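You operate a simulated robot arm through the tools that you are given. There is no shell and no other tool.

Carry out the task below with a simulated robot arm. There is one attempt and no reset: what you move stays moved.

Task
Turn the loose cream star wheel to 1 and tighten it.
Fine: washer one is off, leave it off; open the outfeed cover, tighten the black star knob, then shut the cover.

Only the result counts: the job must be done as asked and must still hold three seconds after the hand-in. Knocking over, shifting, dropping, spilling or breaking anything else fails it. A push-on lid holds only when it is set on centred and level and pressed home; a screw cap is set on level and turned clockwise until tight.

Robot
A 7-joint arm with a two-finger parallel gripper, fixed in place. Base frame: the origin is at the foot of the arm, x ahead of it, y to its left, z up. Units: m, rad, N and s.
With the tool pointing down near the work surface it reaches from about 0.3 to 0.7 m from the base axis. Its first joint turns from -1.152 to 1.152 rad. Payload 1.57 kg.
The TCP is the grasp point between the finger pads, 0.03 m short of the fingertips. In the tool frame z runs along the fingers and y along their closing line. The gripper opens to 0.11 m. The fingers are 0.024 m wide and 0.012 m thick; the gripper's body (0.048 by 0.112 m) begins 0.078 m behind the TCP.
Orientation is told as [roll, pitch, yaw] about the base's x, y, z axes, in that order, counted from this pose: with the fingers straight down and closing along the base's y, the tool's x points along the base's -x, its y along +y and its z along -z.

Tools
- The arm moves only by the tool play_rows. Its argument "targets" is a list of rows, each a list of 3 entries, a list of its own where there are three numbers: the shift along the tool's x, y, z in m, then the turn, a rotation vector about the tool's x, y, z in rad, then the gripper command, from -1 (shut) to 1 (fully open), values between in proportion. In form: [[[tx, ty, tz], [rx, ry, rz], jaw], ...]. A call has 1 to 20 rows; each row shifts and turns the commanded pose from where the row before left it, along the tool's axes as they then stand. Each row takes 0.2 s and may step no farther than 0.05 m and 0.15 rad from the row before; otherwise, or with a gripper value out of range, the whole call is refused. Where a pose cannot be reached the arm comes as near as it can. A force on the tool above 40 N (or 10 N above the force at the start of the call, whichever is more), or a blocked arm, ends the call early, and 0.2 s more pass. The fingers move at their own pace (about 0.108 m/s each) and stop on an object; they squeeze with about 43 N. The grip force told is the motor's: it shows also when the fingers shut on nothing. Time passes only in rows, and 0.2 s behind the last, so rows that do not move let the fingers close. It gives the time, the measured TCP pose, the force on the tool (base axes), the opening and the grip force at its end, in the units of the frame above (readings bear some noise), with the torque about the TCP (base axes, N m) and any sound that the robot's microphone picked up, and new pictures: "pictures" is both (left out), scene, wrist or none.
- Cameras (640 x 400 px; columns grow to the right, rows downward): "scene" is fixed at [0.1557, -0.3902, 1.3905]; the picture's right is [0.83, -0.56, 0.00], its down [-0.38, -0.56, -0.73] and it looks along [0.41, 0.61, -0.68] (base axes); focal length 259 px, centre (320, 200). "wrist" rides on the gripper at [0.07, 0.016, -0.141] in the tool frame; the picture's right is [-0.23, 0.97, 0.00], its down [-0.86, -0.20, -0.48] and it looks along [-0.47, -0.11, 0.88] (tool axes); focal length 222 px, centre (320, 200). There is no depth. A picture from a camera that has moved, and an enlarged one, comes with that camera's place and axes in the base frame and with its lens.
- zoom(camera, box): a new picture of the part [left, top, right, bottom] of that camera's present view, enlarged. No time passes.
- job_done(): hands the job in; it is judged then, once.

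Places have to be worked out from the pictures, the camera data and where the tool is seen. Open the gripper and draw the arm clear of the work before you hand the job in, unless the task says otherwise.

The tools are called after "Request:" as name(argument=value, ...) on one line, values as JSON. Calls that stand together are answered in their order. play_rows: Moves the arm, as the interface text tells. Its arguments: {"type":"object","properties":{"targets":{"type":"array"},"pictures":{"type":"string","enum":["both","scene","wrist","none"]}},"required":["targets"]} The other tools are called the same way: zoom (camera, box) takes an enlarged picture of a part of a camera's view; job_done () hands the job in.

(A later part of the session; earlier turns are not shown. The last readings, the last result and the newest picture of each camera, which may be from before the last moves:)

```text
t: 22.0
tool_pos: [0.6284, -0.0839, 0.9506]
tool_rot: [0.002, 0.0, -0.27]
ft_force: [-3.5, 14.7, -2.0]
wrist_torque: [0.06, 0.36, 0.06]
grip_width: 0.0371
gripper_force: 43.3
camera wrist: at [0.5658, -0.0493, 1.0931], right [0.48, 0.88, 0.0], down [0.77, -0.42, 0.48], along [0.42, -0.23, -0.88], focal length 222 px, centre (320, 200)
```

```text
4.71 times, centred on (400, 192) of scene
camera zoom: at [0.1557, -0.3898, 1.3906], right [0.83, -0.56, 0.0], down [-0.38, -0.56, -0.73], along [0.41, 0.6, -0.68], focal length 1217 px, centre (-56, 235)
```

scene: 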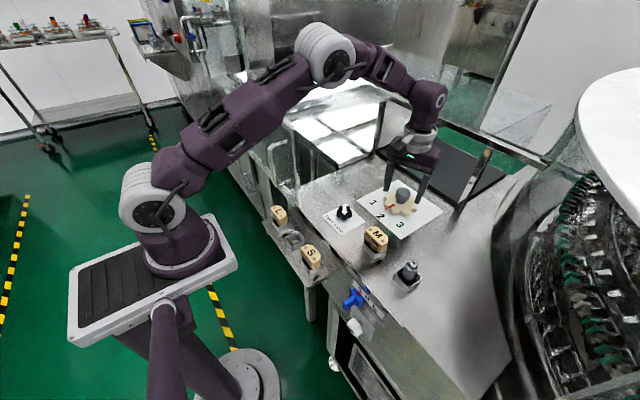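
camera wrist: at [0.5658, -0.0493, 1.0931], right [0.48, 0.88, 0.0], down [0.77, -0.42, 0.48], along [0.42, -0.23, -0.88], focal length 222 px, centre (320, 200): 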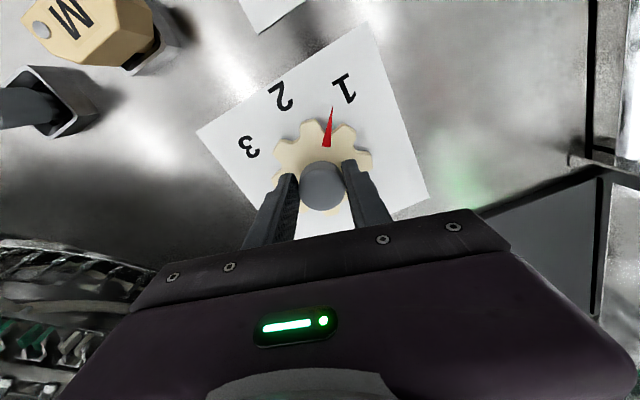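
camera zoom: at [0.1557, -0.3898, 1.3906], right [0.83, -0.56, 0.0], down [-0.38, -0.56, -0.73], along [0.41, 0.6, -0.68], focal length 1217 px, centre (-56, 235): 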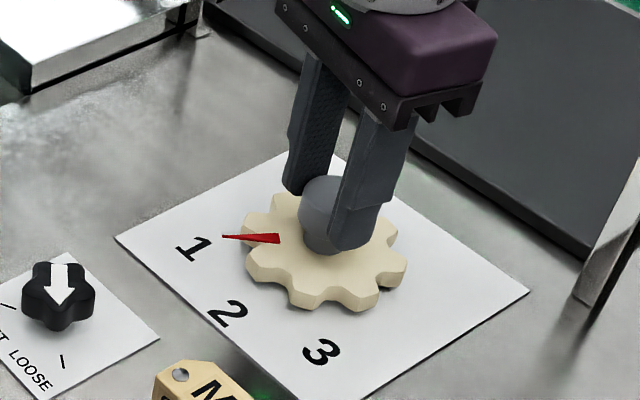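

The pointer now sits at about 142° by both views, with 1 at 135°, so about 0.125 rad remains. I'll relieve the side load and finish the turn.

Request:
play_rows(targets=[[[0, 0.001, 0], [0, 0, 0.06], -1], [[0, 0, 0], [0, 0, 0.065], -1], [[0, 0, 0], [0, 0, 0], -1]], pictures="wrist")

Request:
zoom(camera="wrist", box=[220, 60, 420, 220])

Request:
zoom(camera="scene", box=[350, 150, 450, 235])

```text
t: 22.8
tool_pos: [0.6306, -0.0829, 0.951]
tool_rot: [0.002, -0.001, -0.393]
ft_force: [-2.2, 18.5, 4.8]
wrist_torque: [0.36, 0.61, 0.05]
grip_width: 0.0373
gripper_force: 43.6
camera wrist: at [0.5708, -0.0409, 1.0931], right [0.58, 0.81, 0.0], down [0.71, -0.51, 0.48], along [0.39, -0.28, -0.88], focal length 222 px, centre (320, 200)
```

wrist: 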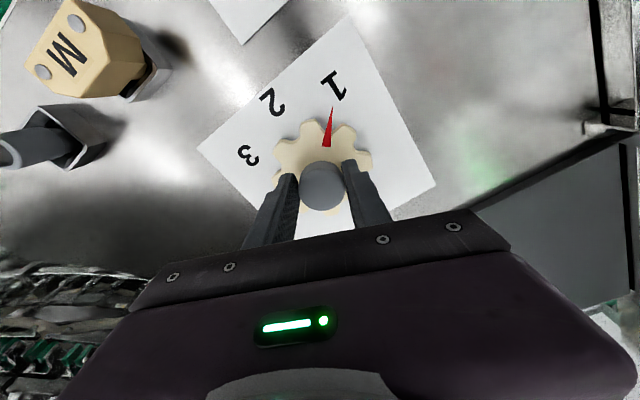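

```text
2.50 times, centred on (320, 140) of wrist
camera zoom: at [0.5708, -0.0409, 1.0931], right [0.58, 0.81, 0.0], down [0.71, -0.51, 0.48], along [0.39, -0.28, -0.88], focal length 555 px, centre (320, 350)
```

zoom: 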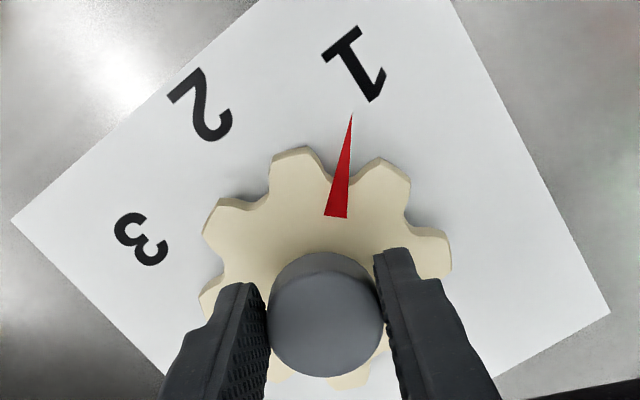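

```text
4.71 times, centred on (400, 192) of scene
camera zoom: at [0.1556, -0.3897, 1.3906], right [0.83, -0.56, 0.0], down [-0.38, -0.56, -0.73], along [0.41, 0.6, -0.68], focal length 1217 px, centre (-56, 235)
```

zoom: 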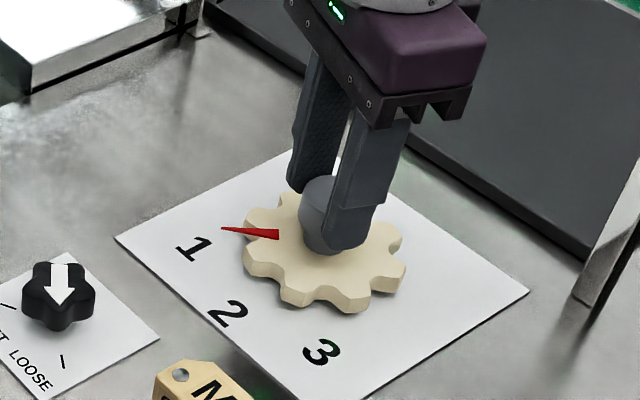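

The pointer now measures 135° (±1°), right on 1. I'll relieve the side load, then open gently and check it stays.

Request:
play_rows(targets=[[[0, 0.0015, 0], [0, 0, 0], -1], [[0, 0, 0], [0, 0, 0], -1], [[0, 0, 0], [0, 0, 0], 0.1], [[0, 0, 0], [0, 0, 0], 0.3], [[0, 0, 0], [0, 0, 0], 0.3], [[0, 0, -0.03], [0, 0, 0], 0.3], [[0, 0, -0.04], [0, 0, 0], 0.3], [[0, 0, 0], [0, 0, 0], 0.3]], pictures="both")

Request:
zoom(camera="wrist", box=[220, 40, 420, 220])

Request:
zoom(camera="scene", box=[350, 150, 450, 235])

```text
t: 24.6
tool_pos: [0.6287, -0.0833, 1.0206]
tool_rot: [0.0, -0.001, -0.395]
ft_force: [0.0, -0.4, -0.4]
wrist_torque: [0.03, -0.02, -0.03]
grip_width: 0.0717
gripper_force: 0.0
camera wrist: at [0.5717, -0.0408, 1.163], right [0.58, 0.81, 0.0], down [0.71, -0.51, 0.48], along [0.39, -0.28, -0.88], focal length 222 px, centre (320, 200)
```

scene: 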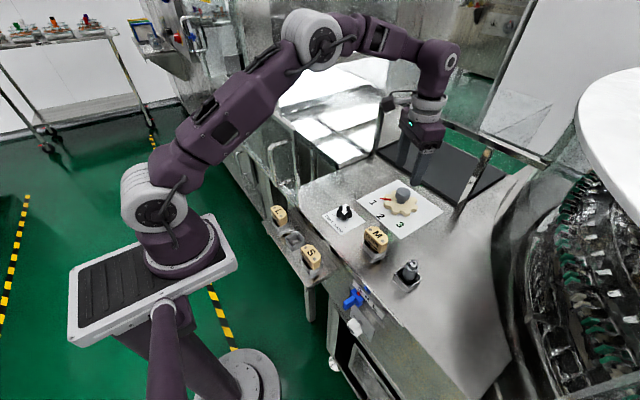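
wrist: 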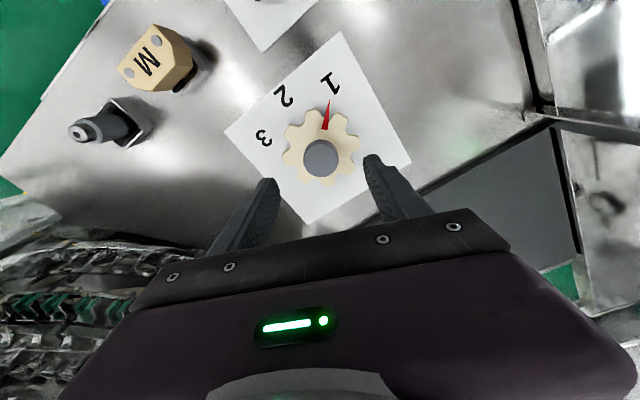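

```text
2.22 times, centred on (320, 130) of wrist
camera zoom: at [0.5717, -0.0408, 1.163], right [0.58, 0.81, 0.0], down [0.71, -0.51, 0.48], along [0.39, -0.28, -0.88], focal length 494 px, centre (320, 356)
```

zoom: 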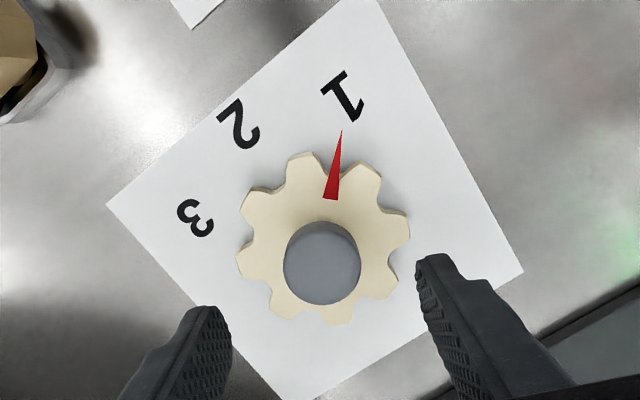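

```text
4.71 times, centred on (400, 192) of scene
camera zoom: at [0.1557, -0.3902, 1.3905], right [0.83, -0.56, 0.0], down [-0.38, -0.56, -0.73], along [0.41, 0.61, -0.68], focal length 1217 px, centre (-56, 235)
```

zoom: 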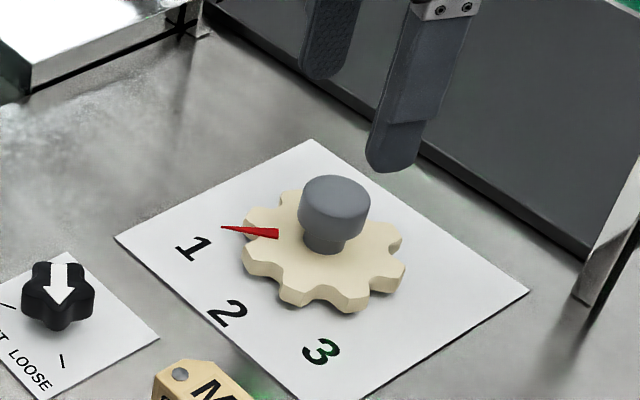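

The wheel stayed put, with the pointer at about 134–135°, on 1. Next is the black knob at about (0.4725, -0.036) with its top near z≈0.921; I'll rise, move above it and pre-turn counter-clockwise to yaw +0.93 so the ~107° clockwise turn stays centred.

Request:
play_rows(targets=[[[0, 0, -0.045], [0, 0, 0], 0.2], [[0.0406, -0.0039, 0], [0, 0, 0], 0.2], [[0.0406, -0.0039, 0], [0, 0, 0], 0.2], [[0.0406, -0.0039, 0], [0, 0, 0], 0.2], [[0.0406, -0.0039, 0], [0, 0, 0], 0.2], [[0, 0, 0], [0, 0, -0.1325], 0.2], [[0, 0, 0], [0, 0, -0.1325], 0.2], [[0, 0, 0], [0, 0, -0.1325], 0.2], [[0, 0, 0], [0, 0, -0.1325], 0.2], [[0, 0, 0], [0, 0, -0.1325], 0.2], [[0, 0, 0], [0, 0, -0.1325], 0.2], [[0, 0, 0], [0, 0, -0.1325], 0.2], [[0, 0, 0], [0, 0, -0.1325], 0.2], [[0, 0, 0], [0, 0, -0.1325], 0.2], [[0, 0, 0], [0, 0, -0.1325], 0.2], [[0, 0, 0], [0, 0, 0], 0.2]], pictures="both")

Request:
zoom(camera="wrist", box=[220, 60, 420, 220])

```text
t: 28.0
tool_pos: [0.473, -0.035, 1.0667]
tool_rot: [0.0, -0.001, 0.933]
ft_force: [-0.6, -0.4, 0.6]
wrist_torque: [-0.03, 0.0, -0.02]
grip_width: 0.0658
gripper_force: 0.0
camera wrist: at [0.4189, -0.0804, 1.2078], right [-0.65, 0.76, 0.0], down [0.67, 0.57, 0.48], along [0.37, 0.31, -0.88], focal length 222 px, centre (320, 200)
```

scene: 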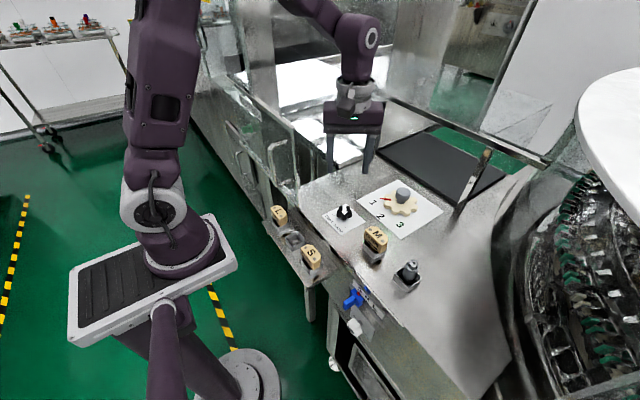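
wrist: 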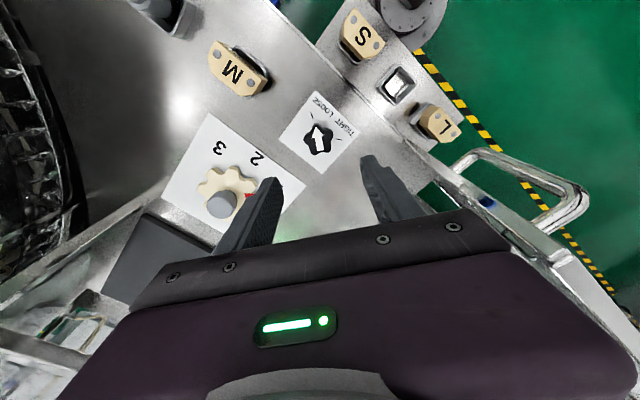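

```text
2.50 times, centred on (320, 140) of wrist
camera zoom: at [0.4189, -0.0804, 1.2078], right [-0.65, 0.76, 0.0], down [0.67, 0.57, 0.48], along [0.37, 0.31, -0.88], focal length 555 px, centre (320, 350)
```

zoom: 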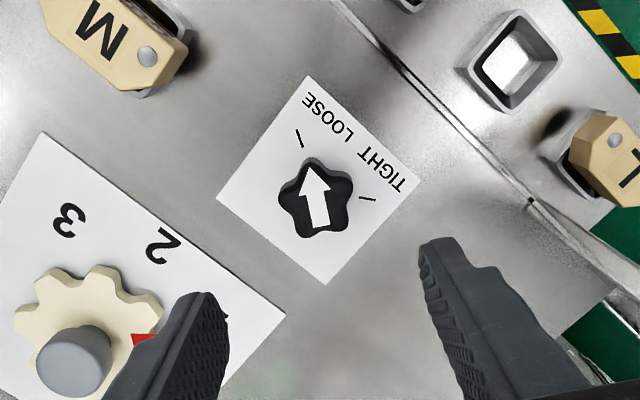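

I'm above the knob at the right yaw. I'll zoom in on the knob to pick the closing line relative to its lobes and get the centre.

Request:
zoom(camera="wrist", box=[280, 90, 360, 160])

Request:
zoom(camera="scene", box=[310, 185, 380, 245])

```text
5.71 times, centred on (320, 125) of wrist
camera zoom: at [0.4189, -0.0804, 1.2078], right [-0.65, 0.76, 0.0], down [0.67, 0.57, 0.48], along [0.37, 0.31, -0.88], focal length 1269 px, centre (320, 629)
```

zoom: 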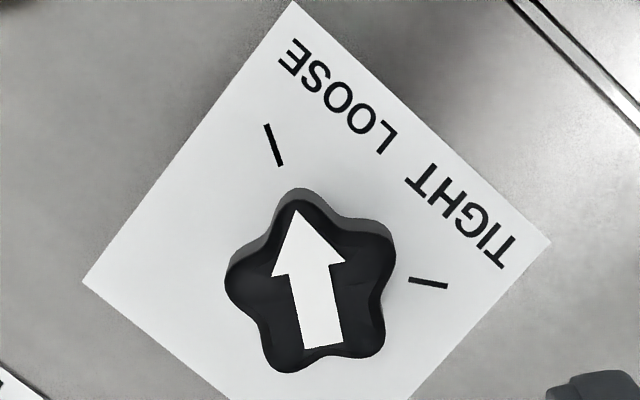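

```text
6.67 times, centred on (345, 215) of scene
camera zoom: at [0.1557, -0.3902, 1.3905], right [0.83, -0.56, 0.0], down [-0.38, -0.56, -0.73], along [0.41, 0.61, -0.68], focal length 1724 px, centre (153, 100)
```

zoom: 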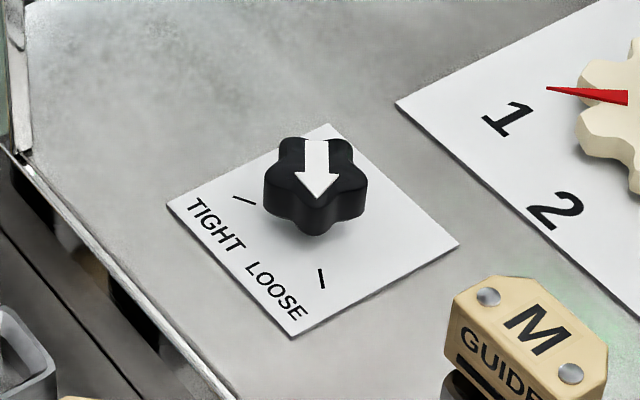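

The knob is a five-lobe star centred near (0.4725, -0.036), about 40 mm across. The arrow is at ~233°, LOOSE at ~242° and TIGHT at ~120°. I'll turn 0.3 rad more to line the pads up with a lobe/valley axis, correct the centring, and lower part way.

Request:
play_rows(targets=[[[0, 0, 0], [0, 0, -0.15], 0.2], [[0, 0, 0], [0, 0, -0.15], 0.2], [[0.0011, 0.0021, 0], [0, 0, 0], 0.2], [[0, 0, 0.04], [0, 0, 0], 0.2], [[0, 0, 0.04], [0, 0, 0], 0.2], [[0, 0, 0.015], [0, 0, 0], 0.2], [[0, 0, 0], [0, 0, 0], 0.2]], pictures="both")

Request:
zoom(camera="wrist", box=[240, 80, 400, 220])

Request:
zoom(camera="scene", box=[300, 150, 420, 250])

```text
t: 29.6
tool_pos: [0.4704, -0.0346, 0.9709]
tool_rot: [0.001, 0.001, 1.23]
ft_force: [0.3, 0.2, -0.2]
wrist_torque: [0.04, 0.0, 0.0]
grip_width: 0.066
gripper_force: 0.1
camera wrist: at [0.4324, -0.0948, 1.1124], right [-0.84, 0.54, 0.0], down [0.47, 0.74, 0.48], along [0.26, 0.4, -0.88], focal length 222 px, centre (320, 200)
```

scene: 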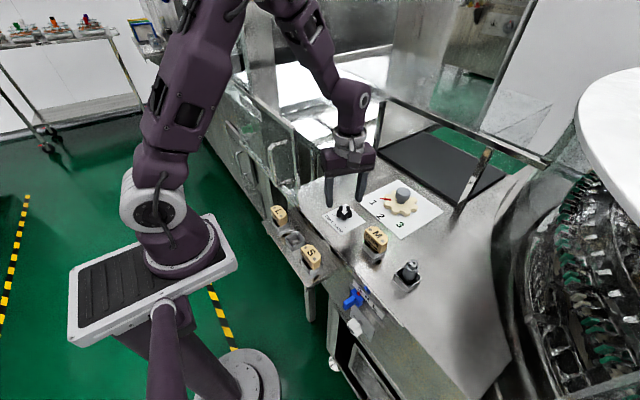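
wrist: 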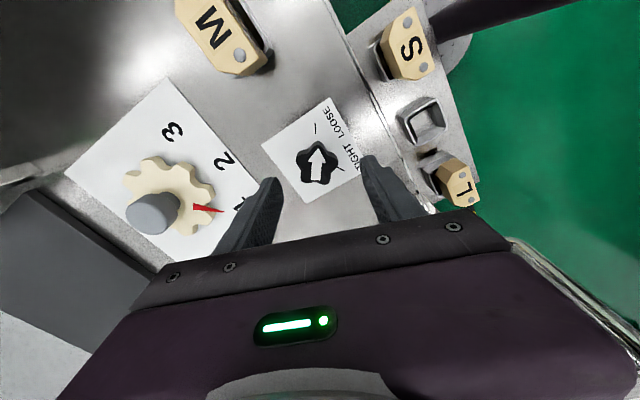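

```text
2.86 times, centred on (320, 150) of wrist
camera zoom: at [0.4324, -0.0948, 1.1124], right [-0.84, 0.54, 0.0], down [0.47, 0.74, 0.48], along [0.26, 0.4, -0.88], focal length 635 px, centre (320, 343)
```

zoom: 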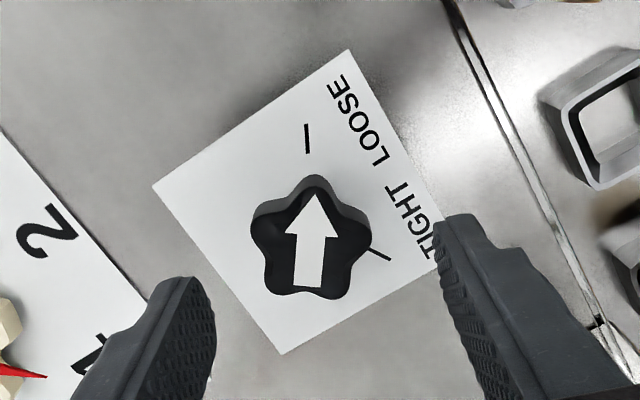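

```text
4.00 times, centred on (360, 200) of scene
camera zoom: at [0.1557, -0.3902, 1.3905], right [0.83, -0.56, 0.0], down [-0.38, -0.56, -0.73], along [0.41, 0.61, -0.68], focal length 1035 px, centre (160, 200)
```

zoom: 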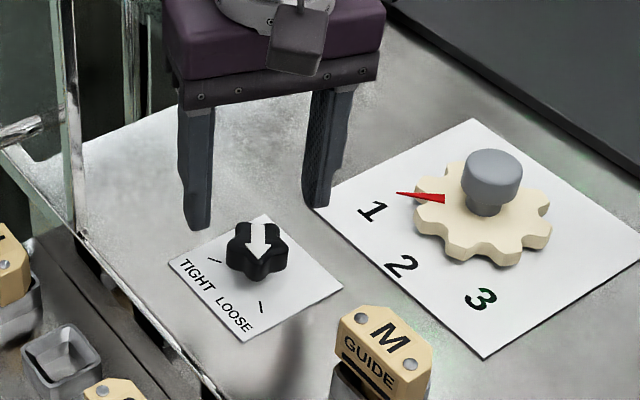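

The pads line up with a lobe on one side and a valley on the other. I'll lower the last 35 mm so the fingertips sit just above the label, then close.

Request:
play_rows(targets=[[[0.001, 0, 0.02], [0, 0, 0], 0.2], [[0, 0, 0.01], [0, 0, 0], 0.2], [[0, 0, 0.005], [0, 0, 0], 0.2], [[0, 0, 0], [0, 0, 0], 0.2]], pictures="wrist")

Request:
zoom(camera="scene", box=[310, 170, 400, 245])

```text
t: 30.6
tool_pos: [0.4719, -0.0346, 0.9364]
tool_rot: [0.001, 0.0, 1.23]
ft_force: [0.2, 0.1, -0.6]
wrist_torque: [0.03, 0.03, 0.0]
grip_width: 0.066
gripper_force: 0.1
camera wrist: at [0.432, -0.0958, 1.0776], right [-0.84, 0.54, 0.0], down [0.47, 0.74, 0.48], along [0.26, 0.4, -0.88], focal length 222 px, centre (320, 200)
```

wrist: 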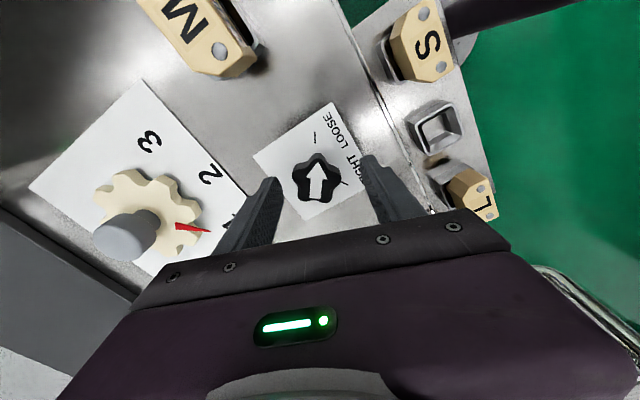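

```text
5.33 times, centred on (355, 208) of scene
camera zoom: at [0.1557, -0.3902, 1.3905], right [0.83, -0.56, 0.0], down [-0.38, -0.56, -0.73], along [0.41, 0.61, -0.68], focal length 1380 px, centre (133, 160)
```

zoom: 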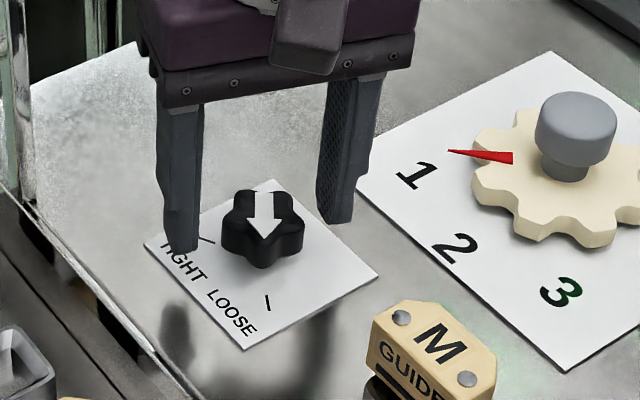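

The knob is between the pads with no contact force. Closing on it.

Request:
play_rows(targets=[[[0, 0, 0], [0, 0, 0], -0.2], [[0, 0, 0], [0, 0, 0], -1], [[0, 0, 0], [0, 0, 0], -1], [[0, 0, 0], [0, 0, 0], -1]], pictures="wrist")

Request:
zoom(camera="wrist", box=[240, 100, 400, 220])

```text
t: 31.6
tool_pos: [0.475, -0.0352, 0.9366]
tool_rot: [-0.007, -0.003, 1.23]
ft_force: [34.6, -16.5, -5.9]
wrist_torque: [-0.85, -0.45, -0.04]
grip_width: 0.0385
gripper_force: 44.1
camera wrist: at [0.4342, -0.0966, 1.0779], right [-0.84, 0.54, -0.01], down [0.47, 0.74, 0.48], along [0.27, 0.4, -0.88], focal length 222 px, centre (320, 200)
```

wrist: 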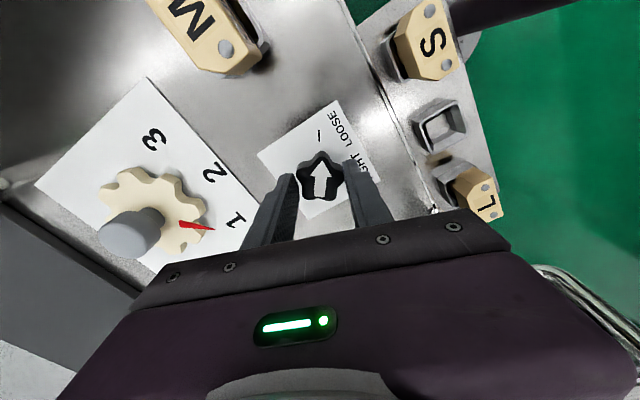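

```text
3.33 times, centred on (320, 160) of wrist
camera zoom: at [0.4342, -0.0966, 1.0779], right [-0.84, 0.54, -0.01], down [0.47, 0.74, 0.48], along [0.27, 0.4, -0.88], focal length 740 px, centre (320, 333)
```

zoom: 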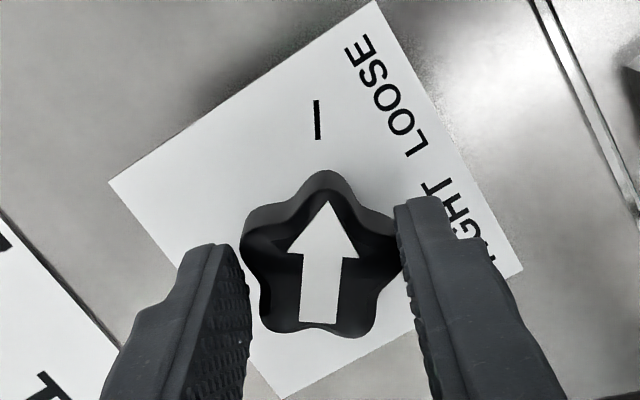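

The grip is on (0.0385 m) but with a ~38 N side push, so the knob centre is about 3 mm to tool −y. I'll shift to relieve it before turning.

Request:
play_rows(targets=[[[0, -0.0015, 0], [0, 0, 0], -1], [[0, -0.0015, 0], [0, 0, 0], -1], [[0, 0, 0], [0, 0, 0], -1]], pictures="none")

```text
t: 32.4
tool_pos: [0.4745, -0.0355, 0.9363]
tool_rot: [-0.001, -0.003, 1.228]
ft_force: [17.2, -6.7, 26.0]
wrist_torque: [0.62, -0.57, -0.01]
grip_width: 0.0381
gripper_force: 44.0
```

Side force has halved; a 26 N upward push remains, so I'll raise 1 mm and shift a little more.

Request:
play_rows(targets=[[[0, -0.0015, -0.001], [0, 0, 0], -1], [[0, 0, 0], [0, 0, 0], -1]], pictures="none")

```text
t: 33.0
tool_pos: [0.4749, -0.0365, 0.9356]
tool_rot: [0.002, 0.002, 1.232]
ft_force: [8.0, 3.6, 7.4]
wrist_torque: [0.91, -0.74, -0.06]
grip_width: 0.0385
gripper_force: 44.4
```

Loads are low now. Starting the clockwise turn with three small rows.

Request:
play_rows(targets=[[[-0.0002, -0.0005, 0], [0, 0, 0.1], -1], [[-0.0002, 0, 0], [0, 0, 0.1], -1], [[-0.0002, 0, 0], [0, 0, 0.1], -1], [[0, 0, 0], [0, 0, 0], -1]], pictures="wrist")

Request:
zoom(camera="wrist", box=[240, 100, 400, 220])

```text
t: 34.0
tool_pos: [0.4745, -0.0366, 0.9368]
tool_rot: [0.003, 0.003, 0.928]
ft_force: [-11.7, 13.4, -0.8]
wrist_torque: [0.56, -0.11, 0.02]
grip_width: 0.0383
gripper_force: 44.0
camera wrist: at [0.4199, -0.0823, 1.0783], right [-0.64, 0.77, 0.0], down [0.67, 0.57, 0.48], along [0.36, 0.31, -0.88], focal length 222 px, centre (320, 200)
```

wrist: 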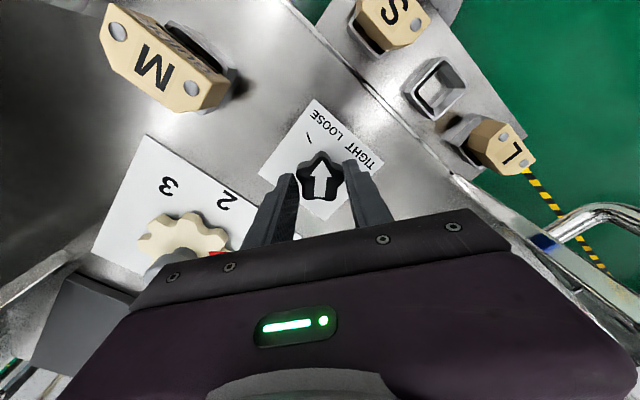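

```text
3.33 times, centred on (320, 160) of wrist
camera zoom: at [0.4199, -0.0823, 1.0783], right [-0.64, 0.77, 0.0], down [0.67, 0.57, 0.48], along [0.36, 0.31, -0.88], focal length 740 px, centre (320, 333)
```

zoom: 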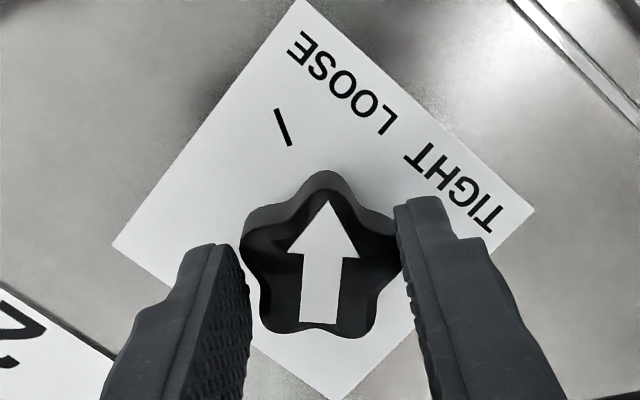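

The knob turns with the grip. There's ~17 N along tool +y, so I'll correct 1.2 mm while turning 0.4 rad more.

Request:
play_rows(targets=[[[-0.0002, 0.0012, 0], [0, 0, 0.1], -1], [[-0.0002, 0, 0], [0, 0, 0.1], -1], [[-0.0002, 0, 0], [0, 0, 0.1], -1], [[-0.0002, 0, 0], [0, 0, 0.1], -1], [[0, 0, 0], [0, 0, 0], -1]], pictures="none")

```text
t: 35.2
tool_pos: [0.4735, -0.0351, 0.9375]
tool_rot: [0.003, 0.006, 0.526]
ft_force: [-21.8, 3.3, -23.6]
wrist_torque: [-0.37, 0.84, 0.01]
grip_width: 0.0379
gripper_force: 43.3
```

Forces are moderate (pull towards −x and down). I'll relieve them with a small shift before continuing.

Request:
play_rows(targets=[[[0.0015, 0.0012, 0.0008], [0, 0, 0], -1], [[0, 0, 0], [0, 0, 0], -1]], pictures="none")

```text
t: 35.8
tool_pos: [0.4747, -0.036, 0.937]
tool_rot: [-0.003, -0.001, 0.529]
ft_force: [-12.8, -1.9, -7.5]
wrist_torque: [-0.46, 1.38, -0.04]
grip_width: 0.0382
gripper_force: 44.1
```

Better. Continuing the clockwise turn by another 0.4 rad with a slight −x correction.

Request:
play_rows(targets=[[[0.0008, 0, 0], [0, 0, 0.1], -1], [[0, 0, 0], [0, 0, 0.1], -1], [[0, 0, 0], [0, 0, 0.1], -1], [[0, 0, 0], [0, 0, 0.1], -1], [[0, 0, 0], [0, 0, 0], -1]], pictures="wrist")

Request:
zoom(camera="wrist", box=[240, 100, 400, 220])

```text
t: 37.0
tool_pos: [0.4737, -0.0335, 0.9364]
tool_rot: [0.0, -0.003, 0.13]
ft_force: [-4.4, 0.2, 13.9]
wrist_torque: [0.08, 0.02, 0.01]
grip_width: 0.0384
gripper_force: 43.6
camera wrist: at [0.4017, -0.028, 1.0781], right [0.1, 0.99, 0.0], down [0.87, -0.09, 0.48], along [0.48, -0.05, -0.88], focal length 222 px, centre (320, 200)
```

wrist: 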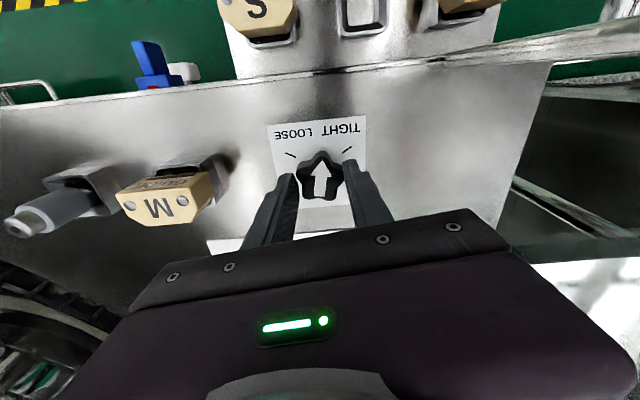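

```text
3.33 times, centred on (320, 160) of wrist
camera zoom: at [0.4017, -0.028, 1.0781], right [0.1, 0.99, 0.0], down [0.87, -0.09, 0.48], along [0.48, -0.05, -0.88], focal length 740 px, centre (320, 333)
```

zoom: 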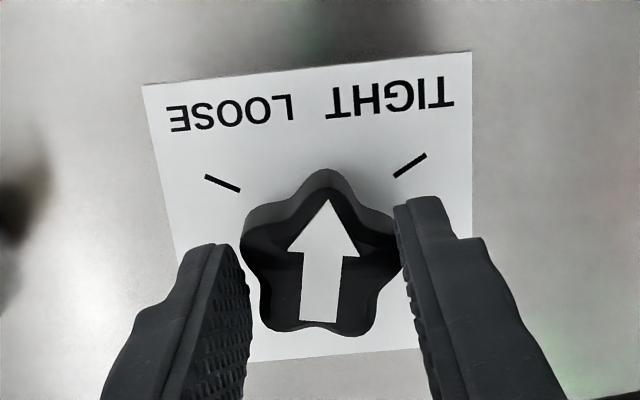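

The arrow is halfway between LOOSE and TIGHT, and loads are low. Continuing clockwise another 0.4 rad.

Request:
play_rows(targets=[[[0, 0, -0.0004], [0, 0, 0.1], -1], [[0, 0, 0], [0, 0, 0.1], -1], [[0, 0, 0], [0, 0, 0.1], -1], [[0, 0, 0], [0, 0, 0.1], -1], [[0, 0, 0], [0, 0, 0], -1]], pictures="none")

```text
t: 38.2
tool_pos: [0.4733, -0.035, 0.9365]
tool_rot: [0.004, -0.002, -0.27]
ft_force: [7.6, 11.2, 6.8]
wrist_torque: [0.23, -0.03, -0.01]
grip_width: 0.038
gripper_force: 43.5
```

Still turning freely with modest loads. Another 0.3 rad, with a small sideways correction.

Request:
play_rows(targets=[[[-0.0003, 0.0008, 0], [0, 0, 0.1], -1], [[0, 0, 0], [0, 0, 0.1], -1], [[0, 0, 0], [0, 0, 0.1], -1], [[0, 0, 0], [0, 0, 0], -1]], pictures="wrist")

Request:
zoom(camera="wrist", box=[240, 100, 400, 220])

```text
t: 39.2
tool_pos: [0.4733, -0.0334, 0.9375]
tool_rot: [-0.002, 0.001, -0.573]
ft_force: [8.7, 12.9, 4.4]
wrist_torque: [0.21, -0.27, 0.03]
grip_width: 0.0382
gripper_force: 43.3
camera wrist: at [0.4238, 0.017, 1.0784], right [0.72, 0.7, 0.0], down [0.61, -0.63, 0.48], along [0.33, -0.34, -0.88], focal length 222 px, centre (320, 200)
```

wrist: 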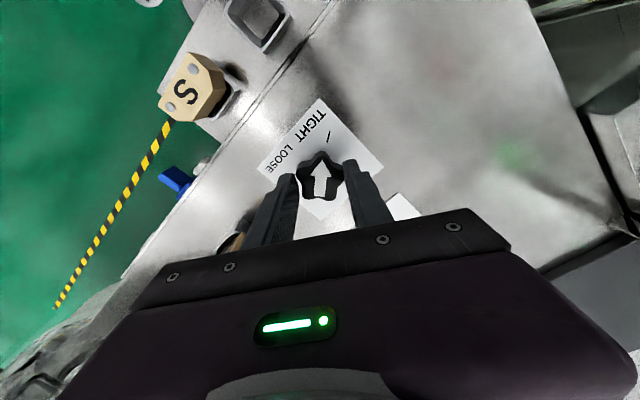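

```text
3.33 times, centred on (320, 160) of wrist
camera zoom: at [0.4238, 0.017, 1.0784], right [0.72, 0.7, 0.0], down [0.61, -0.63, 0.48], along [0.33, -0.34, -0.88], focal length 740 px, centre (320, 333)
```

zoom: 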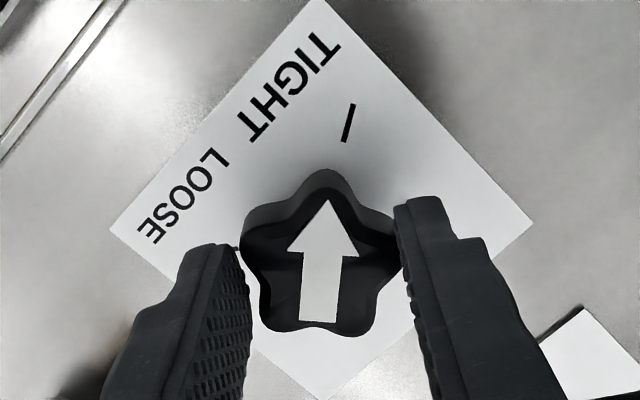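

The arrow is about 10° short of the TIGHT mark. I'll continue in small steps, watching for a stop.

Request:
play_rows(targets=[[[-0.0003, 0.0008, 0], [0, 0, 0.08], -1], [[0, 0, 0], [0, 0, 0.08], -1], [[0, 0, 0], [0, 0, 0], -1]], pictures="wrist")

Request:
zoom(camera="wrist", box=[240, 100, 400, 220])

```text
t: 40.0
tool_pos: [0.4741, -0.0335, 0.9374]
tool_rot: [0.0, 0.0, -0.731]
ft_force: [3.1, 13.8, 2.0]
wrist_torque: [0.42, -0.3, 0.03]
grip_width: 0.0383
gripper_force: 43.9
camera wrist: at [0.4329, 0.0244, 1.0784], right [0.82, 0.57, 0.0], down [0.5, -0.72, 0.48], along [0.27, -0.39, -0.88], focal length 222 px, centre (320, 200)
```

wrist: 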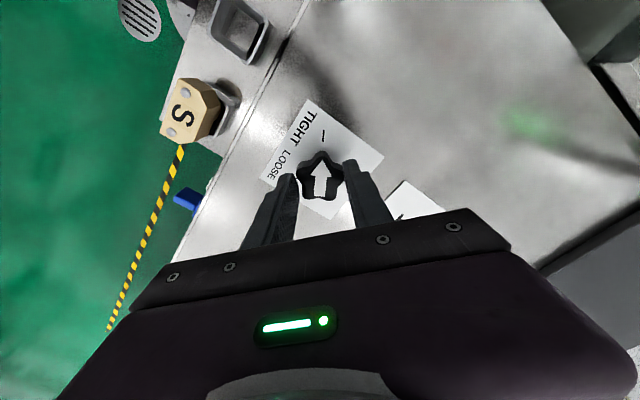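

```text
3.33 times, centred on (320, 160) of wrist
camera zoom: at [0.4329, 0.0244, 1.0784], right [0.82, 0.57, 0.0], down [0.5, -0.72, 0.48], along [0.27, -0.39, -0.88], focal length 740 px, centre (320, 333)
```

zoom: 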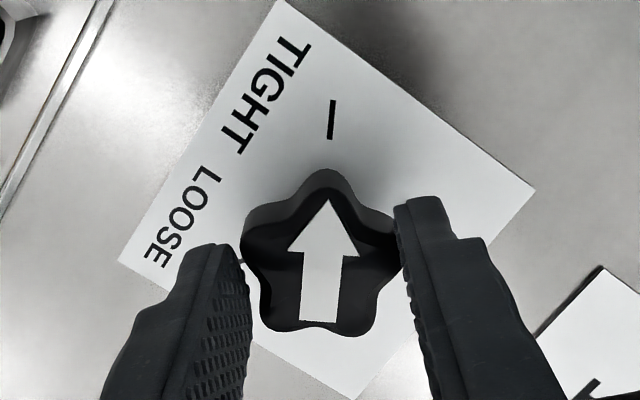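

The arrow is on the TIGHT mark now, with no resistance felt yet. I'll nudge a little more clockwise to find the stop.

Request:
play_rows(targets=[[[0, 0.0008, 0], [0, 0, 0.05], -1], [[0, 0, 0], [0, 0, 0.03], -1], [[0, 0, 0], [0, 0, 0], -1]], pictures="wrist")

Request:
zoom(camera="wrist", box=[240, 100, 400, 220])

```text
t: 40.8
tool_pos: [0.475, -0.0345, 0.9363]
tool_rot: [-0.002, 0.0, -0.813]
ft_force: [-0.6, -0.8, -4.5]
wrist_torque: [0.07, -0.14, 0.45]
grip_width: 0.0382
gripper_force: 43.5
camera wrist: at [0.4381, 0.0275, 1.0784], right [0.86, 0.51, 0.0], down [0.44, -0.76, 0.48], along [0.24, -0.41, -0.88], focal length 222 px, centre (320, 200)
```

wrist: 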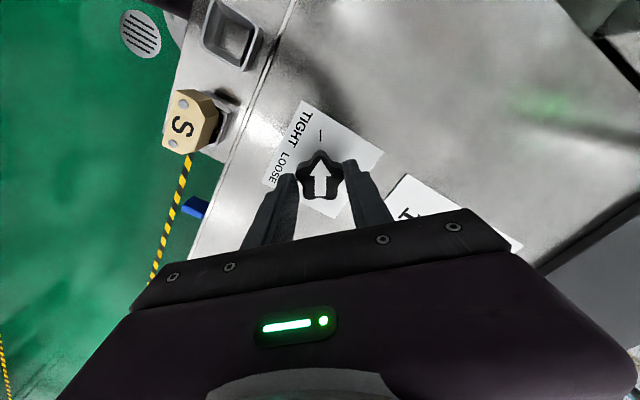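

```text
3.33 times, centred on (320, 160) of wrist
camera zoom: at [0.4381, 0.0275, 1.0784], right [0.86, 0.51, 0.0], down [0.44, -0.76, 0.48], along [0.24, -0.41, -0.88], focal length 740 px, centre (320, 333)
```

zoom: 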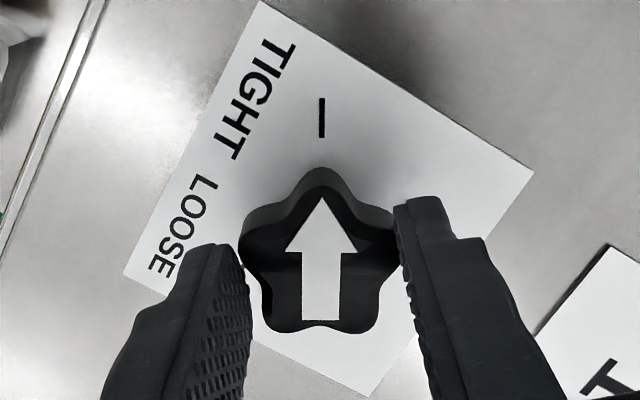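

The stop is felt: 0.45 N·m about the vertical, with the arrow squarely on the TIGHT mark. I'll snug it slightly more and read the torque.

Request:
play_rows(targets=[[[0, 0, 0], [0, 0, 0.04], -1], [[0, 0, 0], [0, 0, 0.03], -1], [[0, 0, 0], [0, 0, 0], -1]], pictures="wrist")

Request:
zoom(camera="wrist", box=[240, 100, 400, 220])

```text
t: 41.6
tool_pos: [0.4745, -0.0347, 0.9368]
tool_rot: [-0.002, 0.0, -0.881]
ft_force: [-4.1, -8.3, 0.1]
wrist_torque: [-0.12, 0.07, 0.34]
grip_width: 0.0378
gripper_force: 43.9
camera wrist: at [0.4427, 0.0297, 1.0785], right [0.9, 0.44, 0.0], down [0.39, -0.79, 0.48], along [0.21, -0.43, -0.88], focal length 222 px, centre (320, 200)
```

wrist: 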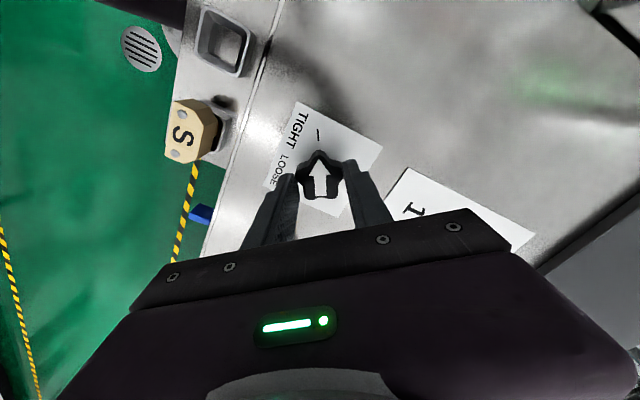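

```text
3.33 times, centred on (320, 160) of wrist
camera zoom: at [0.4427, 0.0297, 1.0785], right [0.9, 0.44, 0.0], down [0.39, -0.79, 0.48], along [0.21, -0.43, -0.88], focal length 740 px, centre (320, 333)
```

zoom: 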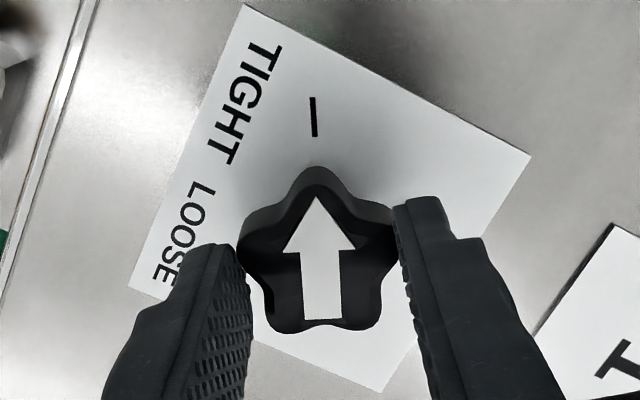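

The knob is hard against its stop on the TIGHT mark and the grip is starting to slip on it, so it's tight. I'll open straight, rise clear, and check both the knob and the wheel.

Request:
play_rows(targets=[[[0, 0, 0], [0, 0, 0], -0.1], [[0, 0, 0], [0, 0, 0], 0.2], [[0, 0, 0], [0, 0, 0], 0.2], [[0, 0, -0.03], [0, 0, 0], 0.2], [[0, 0, -0.045], [0, 0, 0], 0.2], [[0, 0, -0.045], [0, 0, 0], 0.2], [[0, 0, -0.045], [0, 0, 0], 0.2], [[0, 0, 0], [0, 0, 0], 0.2]], pictures="both")

Request:
zoom(camera="wrist", box=[260, 60, 420, 200])

Request:
zoom(camera="scene", box=[310, 170, 450, 260])

```text
t: 43.4
tool_pos: [0.474, -0.0342, 1.1023]
tool_rot: [-0.001, 0.001, -0.881]
ft_force: [0.2, -0.6, -0.1]
wrist_torque: [0.0, 0.03, 0.0]
grip_width: 0.0661
gripper_force: 0.1
camera wrist: at [0.4423, 0.0303, 1.2445], right [0.9, 0.45, 0.0], down [0.39, -0.79, 0.48], along [0.21, -0.43, -0.88], focal length 222 px, centre (320, 200)
```

scene: 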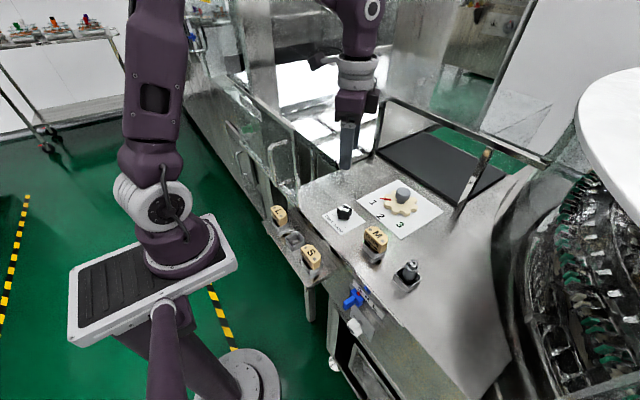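
wrist: 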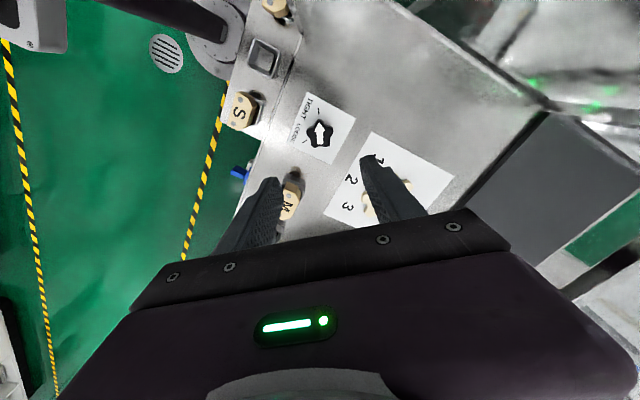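

```text
2.86 times, centred on (340, 130) of wrist
camera zoom: at [0.4423, 0.0303, 1.2445], right [0.9, 0.45, 0.0], down [0.39, -0.79, 0.48], along [0.21, -0.43, -0.88], focal length 635 px, centre (263, 400)
```

zoom: 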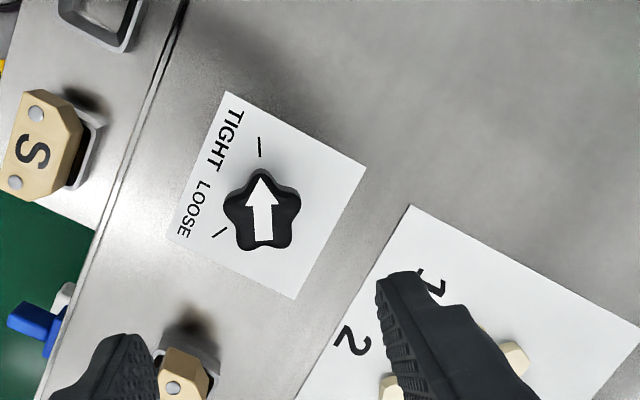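

```text
4.44 times, centred on (380, 215) of scene
camera zoom: at [0.1557, -0.3902, 1.3905], right [0.83, -0.56, 0.0], down [-0.38, -0.56, -0.73], along [0.41, 0.61, -0.68], focal length 1150 px, centre (53, 133)
```

zoom: 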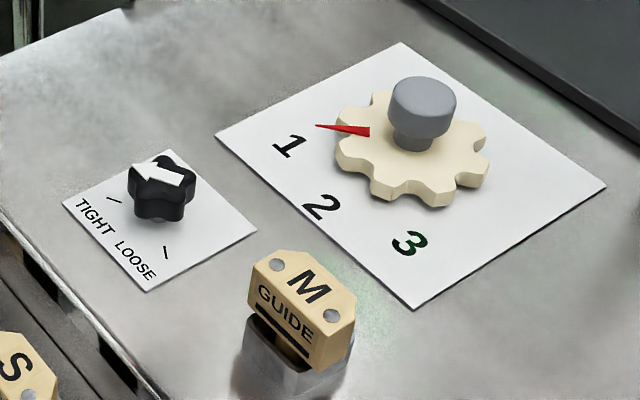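

The arrow sits on TIGHT, the wheel pointer is on 1, and the M block and others are undisturbed. Now I'll rise, square the gripper to yaw 0 and go above the cover handle (estimated at y≈0.109).

Request:
play_rows(targets=[[[0, 0, -0.045], [0, 0, 0], 0.64], [[0, 0, -0.045], [0, 0, 0], 0.64], [[0, 0, 0], [0, 0, -0.1468], 0.64], [[0, 0, 0], [0, 0, -0.1468], 0.64], [[0, 0, 0], [0, 0, -0.1468], 0.64], [[0, 0, 0], [0, 0, -0.1468], 0.64], [[0, 0, 0], [0, 0, -0.1468], 0.64], [[0, 0, 0], [0, 0, -0.1468], 0.64], [[0.03025, 0.03575, 0], [0, 0, 0], 0.64], [[0.03025, 0.03575, 0], [0, 0, 0], 0.64], [[0.03025, 0.03575, 0], [0, 0, 0], 0.64], [[0.03025, 0.03575, 0], [0, 0, 0], 0.64], [[0, 0, 0], [0, 0, 0], 0.64]], pictures="both")

Request:
zoom(camera="wrist", box=[240, 80, 400, 220])

```text
t: 46.2
tool_pos: [0.3543, 0.1096, 1.1925]
tool_rot: [0.001, 0.001, 0.003]
ft_force: [-0.5, -0.4, -0.3]
wrist_torque: [-0.02, 0.0, 0.01]
grip_width: 0.0902
gripper_force: 0.1
camera wrist: at [0.2842, 0.1255, 1.3332], right [0.23, 0.97, 0.0], down [0.86, -0.2, 0.48], along [0.47, -0.11, -0.88], focal length 222 px, centre (320, 200)
```

scene: 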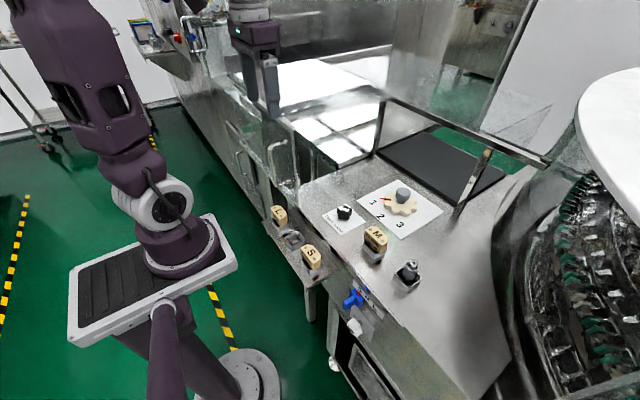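
wrist: 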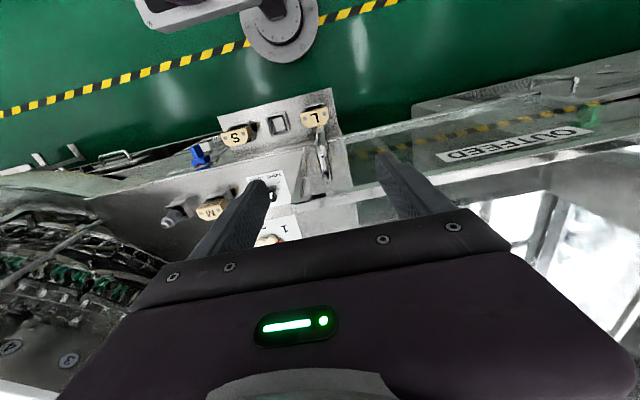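

```text
2.86 times, centred on (320, 150) of wrist
camera zoom: at [0.2842, 0.1255, 1.3332], right [0.23, 0.97, 0.0], down [0.86, -0.2, 0.48], along [0.47, -0.11, -0.88], focal length 635 px, centre (320, 343)
```

zoom: 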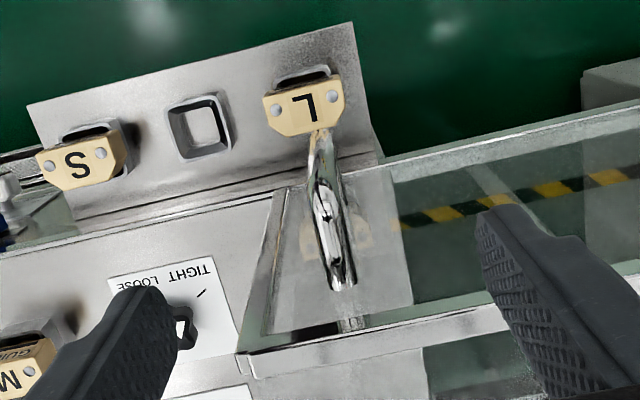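

The handle bar shows at (0.354, 0.111), between the fingers. I'll lower over it and bring the fingers in to a loose fork.

Request:
play_rows(targets=[[[0, 0.001, 0.04], [0, 0, 0], 0.64], [[0, 0, 0.04], [0, 0, 0], 0.64], [[0, 0, 0.04], [0, 0, 0], 0.64], [[0, 0, 0.02], [0, 0, 0], 0.64], [[0, 0, 0], [0, 0, 0], 0.0], [[0, 0, 0], [0, 0, 0], -0.6], [[0, 0, 0], [0, 0, 0], -0.6], [[0, 0, 0], [0, 0, 0], -0.6]], pictures="both")

```text
t: 48.0
tool_pos: [0.3548, 0.1106, 1.0518]
tool_rot: [-0.002, -0.001, 0.0]
ft_force: [-0.7, -0.2, 0.5]
wrist_torque: [-0.01, 0.01, 0.02]
grip_width: 0.022
gripper_force: 0.2
camera wrist: at [0.284, 0.1263, 1.1934], right [0.23, 0.97, 0.0], down [0.86, -0.2, 0.48], along [0.47, -0.11, -0.88], focal length 222 px, centre (320, 200)
```

scene: 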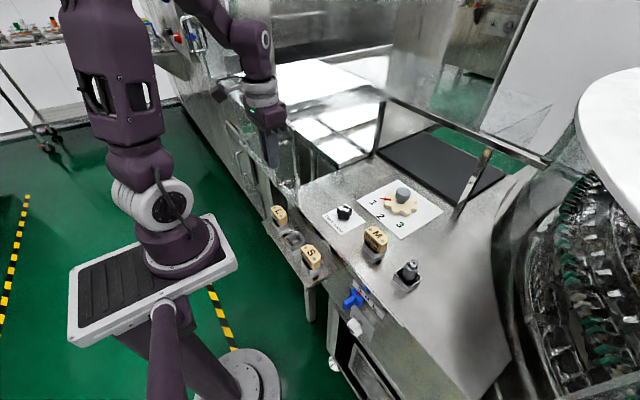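
wrist: 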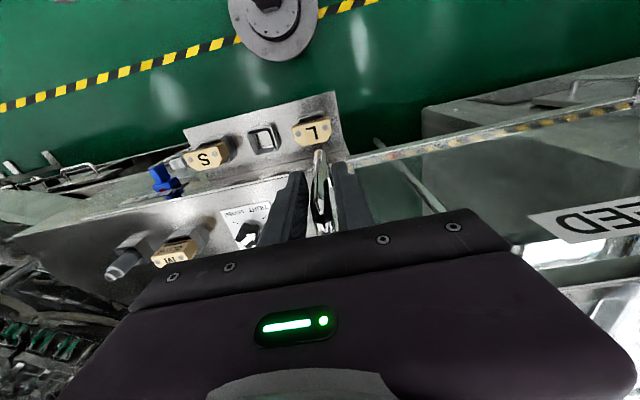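

The fork is around the handle with no load. I'll slide the cover back to −y in steady steps for most of the travel.

Request:
play_rows(targets=[[[0, -0.015, 0], [0, 0, 0], -0.6], [[0, -0.03, 0], [0, 0, 0], -0.6], [[0, -0.03, 0], [0, 0, 0], -0.6], [[0, -0.03, 0], [0, 0, 0], -0.6], [[0, -0.03, 0], [0, 0, 0], -0.6], [[0, -0.03, 0], [0, 0, 0], -0.6], [[0, -0.03, 0], [0, 0, 0], -0.6], [[0, -0.03, 0], [0, 0, 0], -0.6], [[0, -0.03, 0], [0, 0, 0], -0.6], [[0, -0.03, 0], [0, 0, 0], -0.6], [[0, -0.03, 0], [0, 0, 0], -0.6], [[0, 0, 0], [0, 0, 0], -0.6]], pictures="both")

```text
t: 50.6
tool_pos: [0.355, -0.2067, 1.0505]
tool_rot: [0.0, 0.001, 0.001]
ft_force: [-0.1, -2.6, 0.7]
wrist_torque: [0.02, -0.01, 0.0]
grip_width: 0.0232
gripper_force: 0.4
camera wrist: at [0.2846, -0.1893, 1.1934], right [0.23, 0.97, 0.0], down [0.86, -0.2, 0.48], along [0.47, -0.11, -0.88], focal length 222 px, centre (320, 200)
```

scene: 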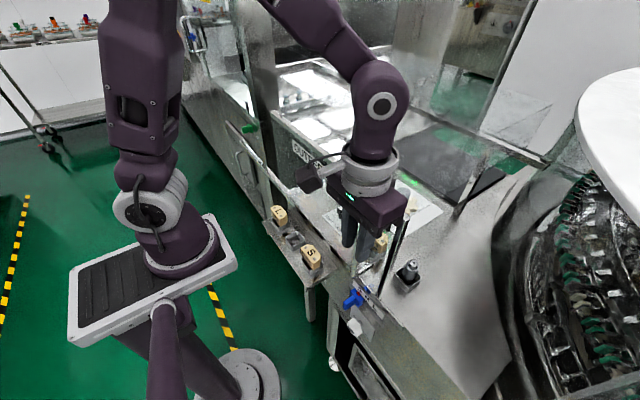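
wrist: 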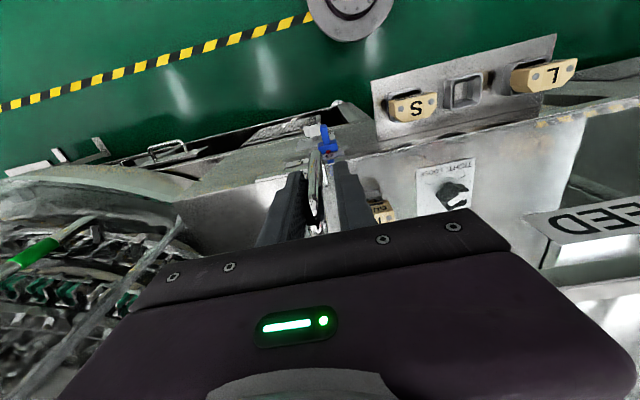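

The cover is nearly shut (about 66 mm left). I'll finish in smaller, slower steps until it meets its stop.

Request:
play_rows(targets=[[[0, -0.02, 0], [0, 0, 0], -0.6], [[0, -0.015, 0], [0, 0, 0], -0.6], [[0, -0.01, 0], [0, 0, 0], -0.6], [[0, -0.008, 0], [0, 0, 0], -0.6], [[0, -0.006, 0], [0, 0, 0], -0.6], [[0, -0.004, 0], [0, 0, 0], -0.6], [[0, 0, 0], [0, 0, 0], -0.6]], pictures="none")

```text
t: 52.2
tool_pos: [0.3538, -0.2676, 1.0512]
tool_rot: [0.0, 0.0, 0.0]
ft_force: [0.6, 0.1, -0.7]
wrist_torque: [-0.01, -0.01, 0.01]
grip_width: 0.0221
gripper_force: 0.1
```

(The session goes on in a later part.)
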